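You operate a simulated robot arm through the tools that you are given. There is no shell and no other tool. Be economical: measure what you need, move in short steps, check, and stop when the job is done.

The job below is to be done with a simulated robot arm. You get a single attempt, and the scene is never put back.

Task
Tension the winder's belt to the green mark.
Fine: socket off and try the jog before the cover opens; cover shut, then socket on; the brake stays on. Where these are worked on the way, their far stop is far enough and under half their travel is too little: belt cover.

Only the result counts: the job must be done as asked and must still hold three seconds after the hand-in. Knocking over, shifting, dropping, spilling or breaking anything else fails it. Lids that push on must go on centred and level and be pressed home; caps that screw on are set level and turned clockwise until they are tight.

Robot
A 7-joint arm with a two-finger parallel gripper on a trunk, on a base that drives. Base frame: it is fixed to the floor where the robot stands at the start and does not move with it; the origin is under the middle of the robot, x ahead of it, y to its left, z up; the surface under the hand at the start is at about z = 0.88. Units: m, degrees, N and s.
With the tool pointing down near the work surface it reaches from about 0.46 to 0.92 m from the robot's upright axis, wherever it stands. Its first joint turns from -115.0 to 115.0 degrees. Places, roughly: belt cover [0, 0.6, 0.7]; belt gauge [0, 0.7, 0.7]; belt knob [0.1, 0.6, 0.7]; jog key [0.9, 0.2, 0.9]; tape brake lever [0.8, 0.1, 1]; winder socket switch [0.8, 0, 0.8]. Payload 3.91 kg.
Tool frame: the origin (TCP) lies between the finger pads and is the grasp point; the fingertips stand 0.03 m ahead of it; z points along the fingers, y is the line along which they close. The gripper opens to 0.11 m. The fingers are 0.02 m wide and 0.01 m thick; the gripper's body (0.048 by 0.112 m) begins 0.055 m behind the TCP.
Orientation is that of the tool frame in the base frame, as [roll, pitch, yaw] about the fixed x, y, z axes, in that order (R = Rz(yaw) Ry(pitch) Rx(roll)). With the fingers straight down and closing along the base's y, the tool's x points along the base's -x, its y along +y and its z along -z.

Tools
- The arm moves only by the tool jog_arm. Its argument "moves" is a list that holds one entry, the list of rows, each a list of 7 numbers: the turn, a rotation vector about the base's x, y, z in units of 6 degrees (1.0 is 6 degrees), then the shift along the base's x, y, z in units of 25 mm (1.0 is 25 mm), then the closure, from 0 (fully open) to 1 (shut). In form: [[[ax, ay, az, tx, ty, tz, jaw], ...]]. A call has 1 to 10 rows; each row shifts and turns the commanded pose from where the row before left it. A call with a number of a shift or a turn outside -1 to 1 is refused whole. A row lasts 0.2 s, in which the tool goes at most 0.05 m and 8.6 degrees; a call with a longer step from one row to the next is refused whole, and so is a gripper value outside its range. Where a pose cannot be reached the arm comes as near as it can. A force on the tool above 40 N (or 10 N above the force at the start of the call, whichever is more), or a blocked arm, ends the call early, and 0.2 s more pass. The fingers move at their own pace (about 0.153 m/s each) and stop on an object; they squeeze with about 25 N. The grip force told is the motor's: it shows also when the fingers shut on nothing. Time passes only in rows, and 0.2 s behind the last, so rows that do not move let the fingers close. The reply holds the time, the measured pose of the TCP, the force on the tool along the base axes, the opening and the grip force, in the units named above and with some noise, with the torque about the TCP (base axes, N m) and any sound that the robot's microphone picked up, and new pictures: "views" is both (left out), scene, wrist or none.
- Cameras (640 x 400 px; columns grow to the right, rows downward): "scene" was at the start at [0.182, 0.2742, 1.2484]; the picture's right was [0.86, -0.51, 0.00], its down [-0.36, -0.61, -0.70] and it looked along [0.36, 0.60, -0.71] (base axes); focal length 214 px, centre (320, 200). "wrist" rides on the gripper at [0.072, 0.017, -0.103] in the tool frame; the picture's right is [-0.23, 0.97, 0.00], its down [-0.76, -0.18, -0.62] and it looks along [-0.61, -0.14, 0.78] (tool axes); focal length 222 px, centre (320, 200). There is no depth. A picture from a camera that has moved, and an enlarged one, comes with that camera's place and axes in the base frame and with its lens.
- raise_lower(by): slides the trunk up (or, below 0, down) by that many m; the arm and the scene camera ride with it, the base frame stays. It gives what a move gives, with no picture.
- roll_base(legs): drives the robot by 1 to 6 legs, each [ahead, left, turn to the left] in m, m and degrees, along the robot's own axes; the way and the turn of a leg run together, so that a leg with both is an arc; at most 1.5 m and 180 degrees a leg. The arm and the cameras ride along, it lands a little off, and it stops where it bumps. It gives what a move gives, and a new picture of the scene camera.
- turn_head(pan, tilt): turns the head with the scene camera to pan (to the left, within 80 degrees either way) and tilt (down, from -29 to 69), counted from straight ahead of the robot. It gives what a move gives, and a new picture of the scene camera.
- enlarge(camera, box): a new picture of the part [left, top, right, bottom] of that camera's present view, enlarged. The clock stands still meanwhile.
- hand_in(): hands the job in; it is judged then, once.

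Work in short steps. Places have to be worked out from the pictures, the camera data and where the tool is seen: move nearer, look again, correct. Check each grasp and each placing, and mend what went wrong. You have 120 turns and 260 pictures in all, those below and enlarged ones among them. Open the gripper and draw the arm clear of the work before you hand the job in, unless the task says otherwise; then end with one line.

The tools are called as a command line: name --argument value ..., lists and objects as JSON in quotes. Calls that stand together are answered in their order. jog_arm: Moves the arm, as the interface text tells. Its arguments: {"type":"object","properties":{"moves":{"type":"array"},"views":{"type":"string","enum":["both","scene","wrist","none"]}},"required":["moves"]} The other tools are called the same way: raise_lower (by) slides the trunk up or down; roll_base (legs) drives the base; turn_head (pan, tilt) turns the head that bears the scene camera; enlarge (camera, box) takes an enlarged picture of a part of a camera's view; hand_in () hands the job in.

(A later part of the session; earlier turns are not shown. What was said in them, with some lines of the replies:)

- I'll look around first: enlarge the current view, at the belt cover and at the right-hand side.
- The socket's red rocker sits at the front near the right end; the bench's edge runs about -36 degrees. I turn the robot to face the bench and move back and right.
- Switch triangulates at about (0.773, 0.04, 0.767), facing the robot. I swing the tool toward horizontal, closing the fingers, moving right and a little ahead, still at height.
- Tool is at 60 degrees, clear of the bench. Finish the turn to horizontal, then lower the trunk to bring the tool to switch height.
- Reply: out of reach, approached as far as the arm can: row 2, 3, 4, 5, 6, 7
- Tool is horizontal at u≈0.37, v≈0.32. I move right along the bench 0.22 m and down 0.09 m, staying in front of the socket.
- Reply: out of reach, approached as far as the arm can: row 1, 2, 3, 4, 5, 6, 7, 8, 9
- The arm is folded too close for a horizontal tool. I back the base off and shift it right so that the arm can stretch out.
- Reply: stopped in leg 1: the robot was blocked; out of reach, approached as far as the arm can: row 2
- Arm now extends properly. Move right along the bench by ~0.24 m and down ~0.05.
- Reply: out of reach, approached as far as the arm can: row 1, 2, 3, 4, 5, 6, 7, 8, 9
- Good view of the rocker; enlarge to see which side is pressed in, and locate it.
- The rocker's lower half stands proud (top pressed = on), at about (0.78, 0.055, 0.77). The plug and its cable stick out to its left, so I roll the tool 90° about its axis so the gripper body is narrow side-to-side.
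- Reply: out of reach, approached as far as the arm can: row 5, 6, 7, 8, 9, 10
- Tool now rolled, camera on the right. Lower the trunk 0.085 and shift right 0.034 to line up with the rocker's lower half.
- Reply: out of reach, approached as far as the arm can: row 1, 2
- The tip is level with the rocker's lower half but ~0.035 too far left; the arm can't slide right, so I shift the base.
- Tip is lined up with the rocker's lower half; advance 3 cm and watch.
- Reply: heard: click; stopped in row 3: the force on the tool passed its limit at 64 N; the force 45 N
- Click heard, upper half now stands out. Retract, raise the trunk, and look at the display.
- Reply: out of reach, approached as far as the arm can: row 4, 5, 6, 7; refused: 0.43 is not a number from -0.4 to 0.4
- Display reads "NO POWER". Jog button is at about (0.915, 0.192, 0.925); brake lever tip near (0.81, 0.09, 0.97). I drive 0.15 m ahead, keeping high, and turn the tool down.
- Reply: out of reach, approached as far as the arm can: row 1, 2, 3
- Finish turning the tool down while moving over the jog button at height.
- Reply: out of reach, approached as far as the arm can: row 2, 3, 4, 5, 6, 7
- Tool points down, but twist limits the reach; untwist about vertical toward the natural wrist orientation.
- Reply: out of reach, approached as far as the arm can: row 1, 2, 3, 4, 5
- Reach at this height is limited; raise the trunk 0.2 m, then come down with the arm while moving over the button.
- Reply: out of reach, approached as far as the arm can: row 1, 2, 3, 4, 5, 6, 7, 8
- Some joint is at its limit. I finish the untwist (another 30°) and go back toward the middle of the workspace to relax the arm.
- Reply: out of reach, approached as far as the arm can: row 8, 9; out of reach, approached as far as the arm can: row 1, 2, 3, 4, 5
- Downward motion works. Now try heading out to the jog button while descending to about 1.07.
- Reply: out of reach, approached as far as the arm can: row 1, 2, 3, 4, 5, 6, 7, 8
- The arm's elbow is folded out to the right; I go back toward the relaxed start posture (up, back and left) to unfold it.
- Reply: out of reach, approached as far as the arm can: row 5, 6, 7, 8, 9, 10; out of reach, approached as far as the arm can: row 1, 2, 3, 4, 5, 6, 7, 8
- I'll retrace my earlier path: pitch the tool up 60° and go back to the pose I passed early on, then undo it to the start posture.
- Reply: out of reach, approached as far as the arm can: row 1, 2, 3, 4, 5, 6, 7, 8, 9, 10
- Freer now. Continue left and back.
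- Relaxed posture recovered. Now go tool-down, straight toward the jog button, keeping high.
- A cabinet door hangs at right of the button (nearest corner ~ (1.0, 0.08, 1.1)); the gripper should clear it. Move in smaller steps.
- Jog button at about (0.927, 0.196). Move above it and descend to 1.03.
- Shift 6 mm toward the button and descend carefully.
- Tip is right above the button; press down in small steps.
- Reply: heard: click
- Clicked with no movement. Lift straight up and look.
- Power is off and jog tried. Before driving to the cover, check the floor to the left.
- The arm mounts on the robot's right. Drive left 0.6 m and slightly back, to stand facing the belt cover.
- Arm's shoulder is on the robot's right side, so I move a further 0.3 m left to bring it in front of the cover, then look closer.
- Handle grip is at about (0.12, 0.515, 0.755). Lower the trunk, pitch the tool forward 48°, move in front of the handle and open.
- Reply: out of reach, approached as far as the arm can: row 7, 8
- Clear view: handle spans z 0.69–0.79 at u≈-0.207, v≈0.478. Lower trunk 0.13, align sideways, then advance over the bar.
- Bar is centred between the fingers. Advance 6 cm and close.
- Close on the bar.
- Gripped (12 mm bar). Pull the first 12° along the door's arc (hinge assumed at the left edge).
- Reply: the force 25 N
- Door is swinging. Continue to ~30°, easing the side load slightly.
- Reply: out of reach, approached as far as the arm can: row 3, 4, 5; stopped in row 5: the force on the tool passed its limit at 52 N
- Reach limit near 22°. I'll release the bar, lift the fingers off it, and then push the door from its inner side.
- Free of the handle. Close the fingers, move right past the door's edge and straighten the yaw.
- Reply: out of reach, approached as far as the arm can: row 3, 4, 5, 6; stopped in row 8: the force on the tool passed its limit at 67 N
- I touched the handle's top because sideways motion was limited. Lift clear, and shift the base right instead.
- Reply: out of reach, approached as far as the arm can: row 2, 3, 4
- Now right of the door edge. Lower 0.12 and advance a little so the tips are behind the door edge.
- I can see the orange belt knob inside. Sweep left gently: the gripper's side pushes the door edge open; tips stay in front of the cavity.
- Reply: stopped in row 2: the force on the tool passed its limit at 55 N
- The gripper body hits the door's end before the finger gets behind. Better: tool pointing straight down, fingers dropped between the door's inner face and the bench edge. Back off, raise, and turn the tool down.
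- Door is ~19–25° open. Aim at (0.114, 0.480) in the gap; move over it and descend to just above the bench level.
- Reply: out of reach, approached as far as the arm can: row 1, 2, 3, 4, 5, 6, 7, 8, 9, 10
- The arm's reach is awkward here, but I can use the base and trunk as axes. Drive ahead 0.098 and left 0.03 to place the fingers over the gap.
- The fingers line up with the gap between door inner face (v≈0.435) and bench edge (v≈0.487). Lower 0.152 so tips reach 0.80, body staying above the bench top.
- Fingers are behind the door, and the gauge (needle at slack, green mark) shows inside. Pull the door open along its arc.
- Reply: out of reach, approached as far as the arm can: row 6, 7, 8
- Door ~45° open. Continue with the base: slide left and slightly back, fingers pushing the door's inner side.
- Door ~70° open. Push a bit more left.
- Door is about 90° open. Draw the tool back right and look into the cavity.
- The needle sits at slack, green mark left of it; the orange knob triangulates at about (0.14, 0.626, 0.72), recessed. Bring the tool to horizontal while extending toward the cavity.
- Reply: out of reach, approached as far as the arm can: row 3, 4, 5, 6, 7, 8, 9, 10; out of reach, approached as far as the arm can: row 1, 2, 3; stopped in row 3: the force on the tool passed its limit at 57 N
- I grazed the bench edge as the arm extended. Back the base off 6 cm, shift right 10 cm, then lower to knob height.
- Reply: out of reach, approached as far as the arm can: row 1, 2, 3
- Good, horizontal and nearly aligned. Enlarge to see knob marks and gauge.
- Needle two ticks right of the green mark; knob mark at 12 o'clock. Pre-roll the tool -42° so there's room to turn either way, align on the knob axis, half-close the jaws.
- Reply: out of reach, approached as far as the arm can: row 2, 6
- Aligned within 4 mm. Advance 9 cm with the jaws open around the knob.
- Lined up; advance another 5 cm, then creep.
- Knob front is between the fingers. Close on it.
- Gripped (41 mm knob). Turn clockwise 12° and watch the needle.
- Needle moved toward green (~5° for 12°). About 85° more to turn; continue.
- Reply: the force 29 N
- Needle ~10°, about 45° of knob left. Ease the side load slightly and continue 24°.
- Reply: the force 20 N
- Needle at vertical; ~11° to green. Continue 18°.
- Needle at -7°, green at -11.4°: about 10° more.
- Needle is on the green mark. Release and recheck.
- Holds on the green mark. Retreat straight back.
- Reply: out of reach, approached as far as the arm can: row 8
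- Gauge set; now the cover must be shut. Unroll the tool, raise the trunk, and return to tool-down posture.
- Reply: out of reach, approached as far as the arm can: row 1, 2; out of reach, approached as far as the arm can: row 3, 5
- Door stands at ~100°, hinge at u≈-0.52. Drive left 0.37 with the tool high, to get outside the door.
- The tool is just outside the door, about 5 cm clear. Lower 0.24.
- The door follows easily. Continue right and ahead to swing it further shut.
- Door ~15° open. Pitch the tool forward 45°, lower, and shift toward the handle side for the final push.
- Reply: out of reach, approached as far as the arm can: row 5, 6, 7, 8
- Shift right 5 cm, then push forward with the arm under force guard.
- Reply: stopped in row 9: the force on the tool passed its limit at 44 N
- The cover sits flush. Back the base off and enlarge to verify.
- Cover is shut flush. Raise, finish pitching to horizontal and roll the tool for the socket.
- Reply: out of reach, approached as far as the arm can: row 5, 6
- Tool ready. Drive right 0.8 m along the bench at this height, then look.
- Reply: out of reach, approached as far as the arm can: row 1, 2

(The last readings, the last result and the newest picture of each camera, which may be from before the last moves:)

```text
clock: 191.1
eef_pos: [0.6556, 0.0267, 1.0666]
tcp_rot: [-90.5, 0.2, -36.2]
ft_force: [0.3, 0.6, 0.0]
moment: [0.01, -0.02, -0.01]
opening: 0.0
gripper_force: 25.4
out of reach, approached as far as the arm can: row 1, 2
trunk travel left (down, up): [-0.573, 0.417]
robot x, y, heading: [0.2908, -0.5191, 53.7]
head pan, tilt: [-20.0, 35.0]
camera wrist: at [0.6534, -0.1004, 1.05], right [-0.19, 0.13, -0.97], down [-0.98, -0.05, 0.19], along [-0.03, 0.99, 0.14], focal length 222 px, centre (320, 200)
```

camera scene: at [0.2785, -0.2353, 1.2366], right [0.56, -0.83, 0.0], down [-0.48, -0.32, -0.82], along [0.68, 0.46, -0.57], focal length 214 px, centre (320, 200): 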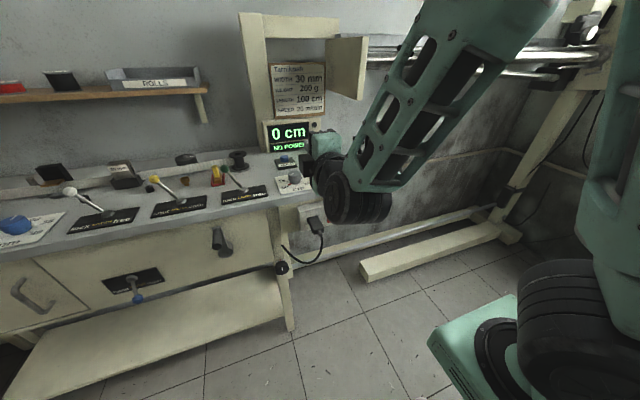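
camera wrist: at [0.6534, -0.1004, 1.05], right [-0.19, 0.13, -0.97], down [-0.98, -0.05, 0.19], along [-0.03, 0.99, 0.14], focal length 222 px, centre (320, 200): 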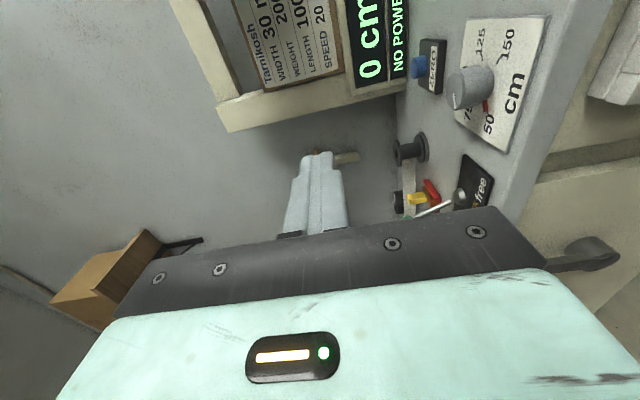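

Shift right 0.081, then lower to z≈0.798 (rocker's upper half).

roll_base --legs '[[-0.01, -0.081, 0]]'

raise_lower --by -0.268

jog_arm --moves '[[[0, 0, 0, 0, 0, 0, 1]]]' --views "wrist"

enlarge --camera "wrist" --box '[220, 70, 380, 170]'

```text
clock: 192.2
eef_pos: [0.7157, -0.0297, 1.0658]
tcp_rot: [-90.5, 0.2, -36.1]
ft_force: [0.1, 0.4, -0.2]
moment: [0.0, 0.01, 0.04]
opening: 0.0001
gripper_force: 25.3
trunk travel left (down, up): [-0.573, 0.417]
robot x, y, heading: [0.3473, -0.5713, 53.8]
head pan, tilt: [-20.0, 35.0]
camera scene: at [0.3383, -0.2912, 1.2366], right [0.56, -0.83, 0.0], down [-0.48, -0.32, -0.82], along [0.68, 0.46, -0.57], focal length 214 px, centre (320, 200)
```

scene: 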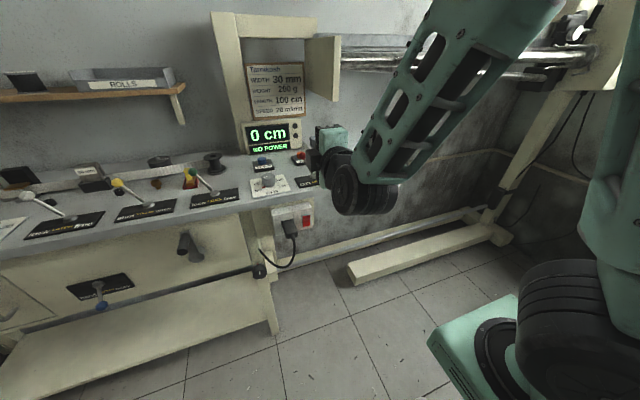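

```text
clock: 194.9
eef_pos: [0.7152, -0.0295, 0.7985]
tcp_rot: [-90.5, 0.3, -36.3]
ft_force: [1.0, 0.8, -0.3]
moment: [0.0, 0.0, -0.05]
opening: 0.0001
gripper_force: 25.1
trunk travel left (down, up): [-0.305, 0.685]
robot x, y, heading: [0.3472, -0.5749, 53.8]
head pan, tilt: [-20.0, 35.0]
```

```text
clock: 195.3
eef_pos: [0.716, -0.0288, 0.7981]
tcp_rot: [-90.5, 0.3, -36.2]
ft_force: [0.7, 0.5, -0.3]
moment: [0.01, -0.04, 0.0]
opening: 0.0
gripper_force: 25.0
trunk travel left (down, up): [-0.305, 0.685]
robot x, y, heading: [0.3464, -0.5723, 53.8]
head pan, tilt: [-20.0, 35.0]
camera wrist: at [0.7132, -0.1563, 0.782], right [-0.19, 0.13, -0.97], down [-0.98, -0.05, 0.19], along [-0.03, 0.99, 0.14], focal length 222 px, centre (320, 200)
```

wrist: 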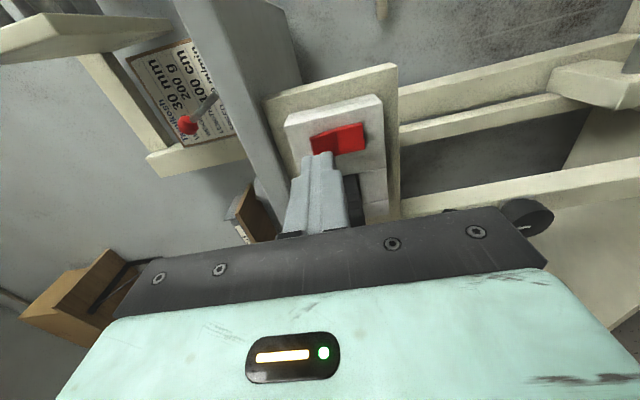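

```text
4.00 times, centred on (300, 120) of wrist
camera zoom: at [0.7132, -0.1563, 0.782], right [-0.19, 0.13, -0.97], down [-0.98, -0.05, 0.19], along [-0.03, 0.99, 0.14], focal length 888 px, centre (400, 520)
```

zoom: 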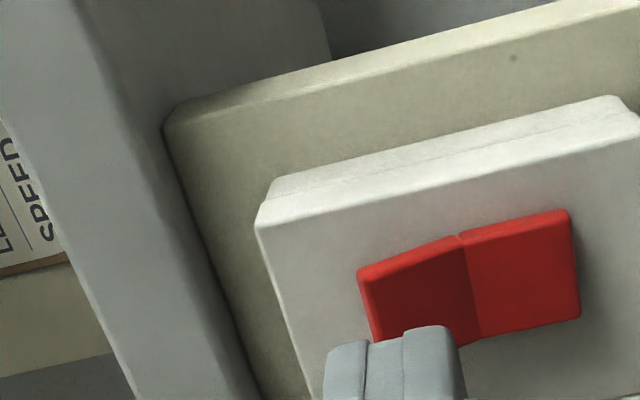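

The upper half stands proud; the finger would land ~13 mm too far right. Shift left 13 mm and advance.

jog_arm --moves '[[[0, 0, 0, -0.42, 0.31, 0, 1], [0, 0, 0, 0.235, 0.324, 0, 1], [0, 0, 0, 0.235, 0.324, 0, 1], [0, 0, 0, 0.235, 0.324, 0, 1], [0, 0, 0, 0.235, 0.324, 0, 1]]]' --views "wrist"

enlarge --camera "wrist" --box '[240, 90, 400, 190]'

```text
clock: 196.5
eef_pos: [0.7295, 0.0097, 0.7974]
tcp_rot: [-90.4, 0.2, -36.2]
ft_force: [-0.3, -1.0, 0.0]
moment: [-0.01, 0.02, 0.0]
opening: 0.0
gripper_force: 24.9
trunk travel left (down, up): [-0.305, 0.685]
robot x, y, heading: [0.3493, -0.5745, 54.2]
head pan, tilt: [-20.0, 35.0]
camera wrist: at [0.7263, -0.1161, 0.7818], right [-0.19, 0.13, -0.97], down [-0.98, -0.05, 0.19], along [-0.03, 0.99, 0.14], focal length 222 px, centre (320, 200)
```

wrist: 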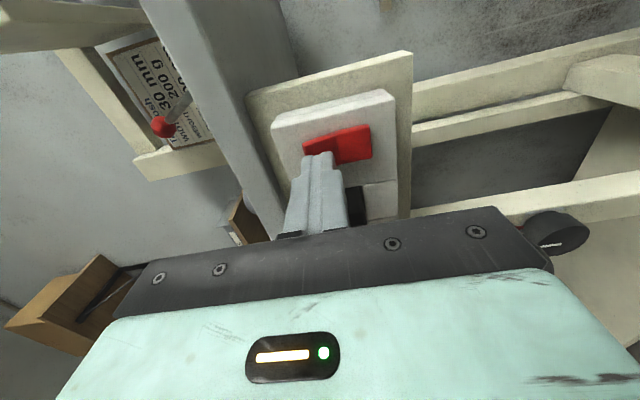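

```text
4.00 times, centred on (320, 140) of wrist
camera zoom: at [0.7263, -0.1161, 0.7818], right [-0.19, 0.13, -0.97], down [-0.98, -0.05, 0.19], along [-0.03, 0.99, 0.14], focal length 888 px, centre (320, 440)
```

zoom: 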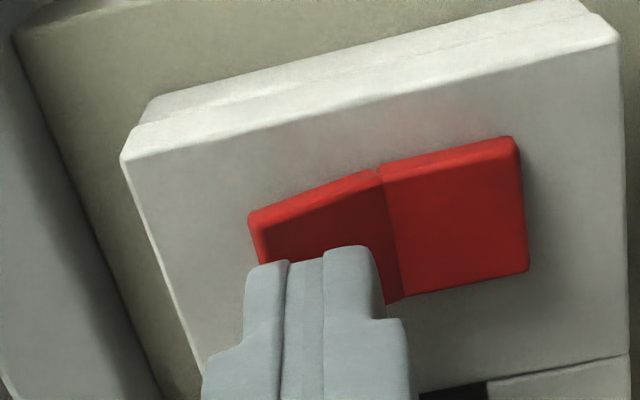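

On target for the upper half. Press forward until it clicks.

jog_arm --moves '[[[0, 0, 0, 0.19, 0.26, 0, 1], [0, 0, 0, 0.19, 0.26, 0, 1], [0, 0, 0, 0.19, 0.26, 0, 1], [0, 0, 0, 0.12, 0.16, 0, 1], [0, 0, 0, 0.12, 0.16, 0, 1], [0, 0, 0, 0.12, 0.16, 0, 1]]]' --views "wrist"

```text
clock: 197.1
eef_pos: [0.7341, 0.0191, 0.7982]
tcp_rot: [-90.4, 0.1, -36.1]
ft_force: [-7.4, -17.5, 5.9]
moment: [0.18, -0.12, 0.04]
opening: 0.0
gripper_force: 25.2
trunk travel left (down, up): [-0.305, 0.685]
robot x, y, heading: [0.3469, -0.5751, 53.7]
head pan, tilt: [-20.0, 35.0]
heard: click
stopped in row 2: the force on the tool passed its limit at 56 N (the readings are from after the stop); the commanded pose is now the measured one
camera wrist: at [0.7315, -0.1088, 0.7821], right [-0.19, 0.13, -0.97], down [-0.98, -0.05, 0.19], along [-0.03, 0.99, 0.14], focal length 222 px, centre (320, 200)
```

wrist: 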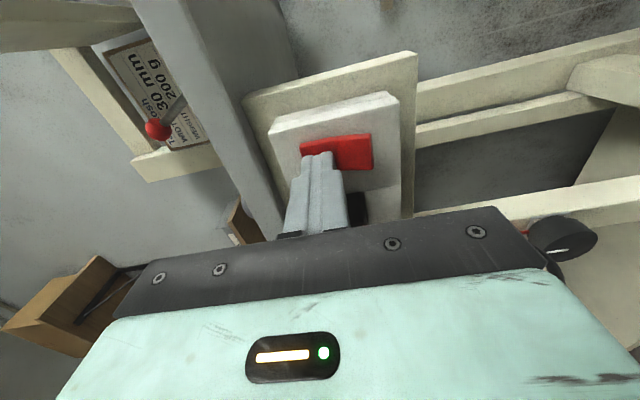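

Clicked. Retreat, raise and check the display.

jog_arm --moves '[[[0, 0, 0, -0.35, -0.485, 0, 1], [0, 0, 0, -0.35, -0.485, 0, 1], [0, 0, 0, -0.35, -0.485, 0, 1], [0, 0, 0, -0.35, -0.485, 0, 1]]]' --views "none"

roll_base --legs '[[-0.03, 0, 0]]'

raise_lower --by 0.3

turn_head --pan 15 --tilt 30

enlarge --camera "scene" --box '[240, 120, 560, 320]'

```text
clock: 198.1
eef_pos: [0.6986, -0.03, 0.7958]
tcp_rot: [-90.7, 0.2, -36.1]
ft_force: [0.3, -0.2, -0.7]
moment: [0.02, 0.01, -0.02]
opening: 0.0
gripper_force: 24.5
trunk travel left (down, up): [-0.305, 0.685]
robot x, y, heading: [0.3528, -0.5764, 53.9]
head pan, tilt: [-20.0, 35.0]
```

```text
clock: 198.9
eef_pos: [0.693, -0.0338, 0.7977]
tcp_rot: [-90.7, 0.2, -36.0]
ft_force: [-0.7, 0.1, 1.2]
moment: [-0.01, 0.0, -0.03]
opening: 0.0
gripper_force: 24.7
trunk travel left (down, up): [-0.305, 0.685]
robot x, y, heading: [0.3466, -0.5809, 54.3]
head pan, tilt: [-20.0, 35.0]
stopped in leg 1: the robot was blocked; the commanded pose is now the measured one
camera scene: at [0.3333, -0.2966, 0.9686], right [0.56, -0.83, 0.0], down [-0.47, -0.32, -0.82], along [0.68, 0.46, -0.57], focal length 214 px, centre (320, 200)
```

scene: 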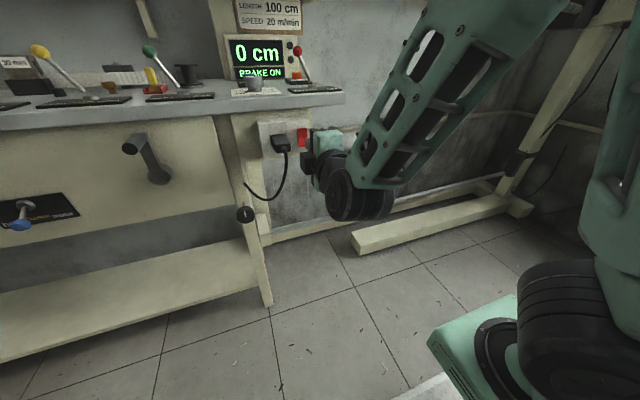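

```text
clock: 201.9
eef_pos: [0.6929, -0.0345, 1.0981]
tcp_rot: [-90.7, 0.2, -36.0]
ft_force: [-0.6, -0.7, -0.8]
moment: [0.0, -0.02, -0.02]
opening: 0.0001
gripper_force: 24.7
trunk travel left (down, up): [-0.605, 0.385]
robot x, y, heading: [0.3441, -0.5811, 54.2]
head pan, tilt: [-20.0, 35.0]
```

```text
clock: 202.9
eef_pos: [0.6928, -0.0339, 1.0979]
tcp_rot: [-90.5, 0.2, -35.9]
ft_force: [-0.3, 0.0, 0.0]
moment: [0.01, 0.01, 0.02]
opening: 0.0
gripper_force: 24.6
trunk travel left (down, up): [-0.605, 0.385]
robot x, y, heading: [0.3432, -0.5779, 54.0]
head pan, tilt: [15.0, 30.0]
camera scene: at [0.2927, -0.2615, 1.2764], right [0.93, -0.36, 0.0], down [-0.18, -0.47, -0.87], along [0.31, 0.81, -0.5], focal length 214 px, centre (320, 200)
```

scene: 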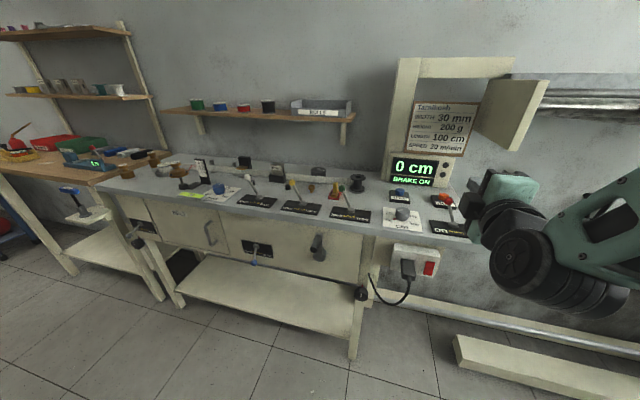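

```text
2.00 times, centred on (400, 220) of scene
camera zoom: at [0.2927, -0.2615, 1.2764], right [0.93, -0.36, 0.0], down [-0.18, -0.47, -0.87], along [0.31, 0.81, -0.5], focal length 429 px, centre (160, 160)
```

zoom: 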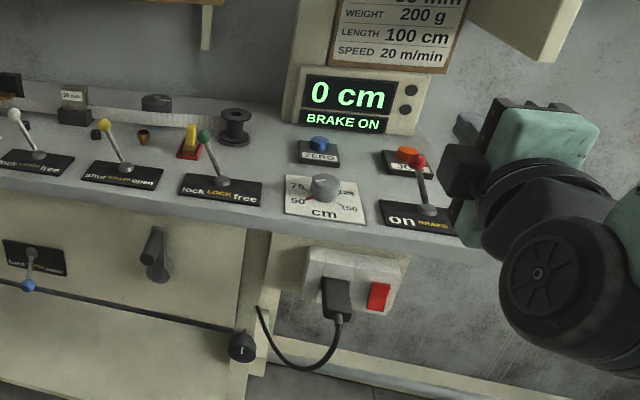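

Display reads "BRAKE ON" with power restored, cover shut, gauge was on green. Open the gripper (well clear of everything) and finish.

jog_arm --moves '[[[0, 0, 0, 0, 0, 0, 0], [0, 0, 0, 0, 0, 0, 0], [0, 0, 0, 0, 0, 0, 0]]]' --views "none"

enlarge --camera "scene" --box '[60, 140, 300, 290]'

```text
clock: 203.7
eef_pos: [0.6931, -0.0335, 1.0984]
tcp_rot: [-90.7, 0.2, -36.0]
ft_force: [0.3, -1.0, -0.4]
moment: [-0.02, 0.0, 0.01]
opening: 0.1098
gripper_force: 0.1
trunk travel left (down, up): [-0.605, 0.385]
robot x, y, heading: [0.3452, -0.5783, 54.2]
head pan, tilt: [15.0, 30.0]
```

```text
2.67 times, centred on (180, 215) of scene
camera zoom: at [0.2926, -0.2615, 1.2764], right [0.93, -0.36, 0.0], down [-0.18, -0.47, -0.87], along [0.31, 0.81, -0.5], focal length 572 px, centre (693, 160)
```

zoom: 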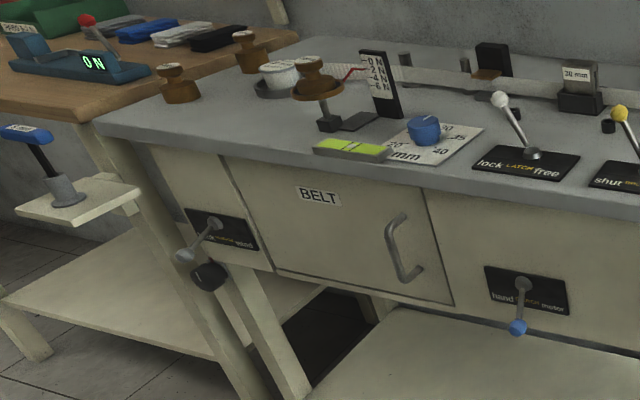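

The cover is shut flush, nothing is disturbed, and the arm is clear. Handing in.

hand_in

```text
The job is handed in.
```

The belt is tensioned to the green mark, with the cover shut, the socket back on and the brake still on; the job is handed in.
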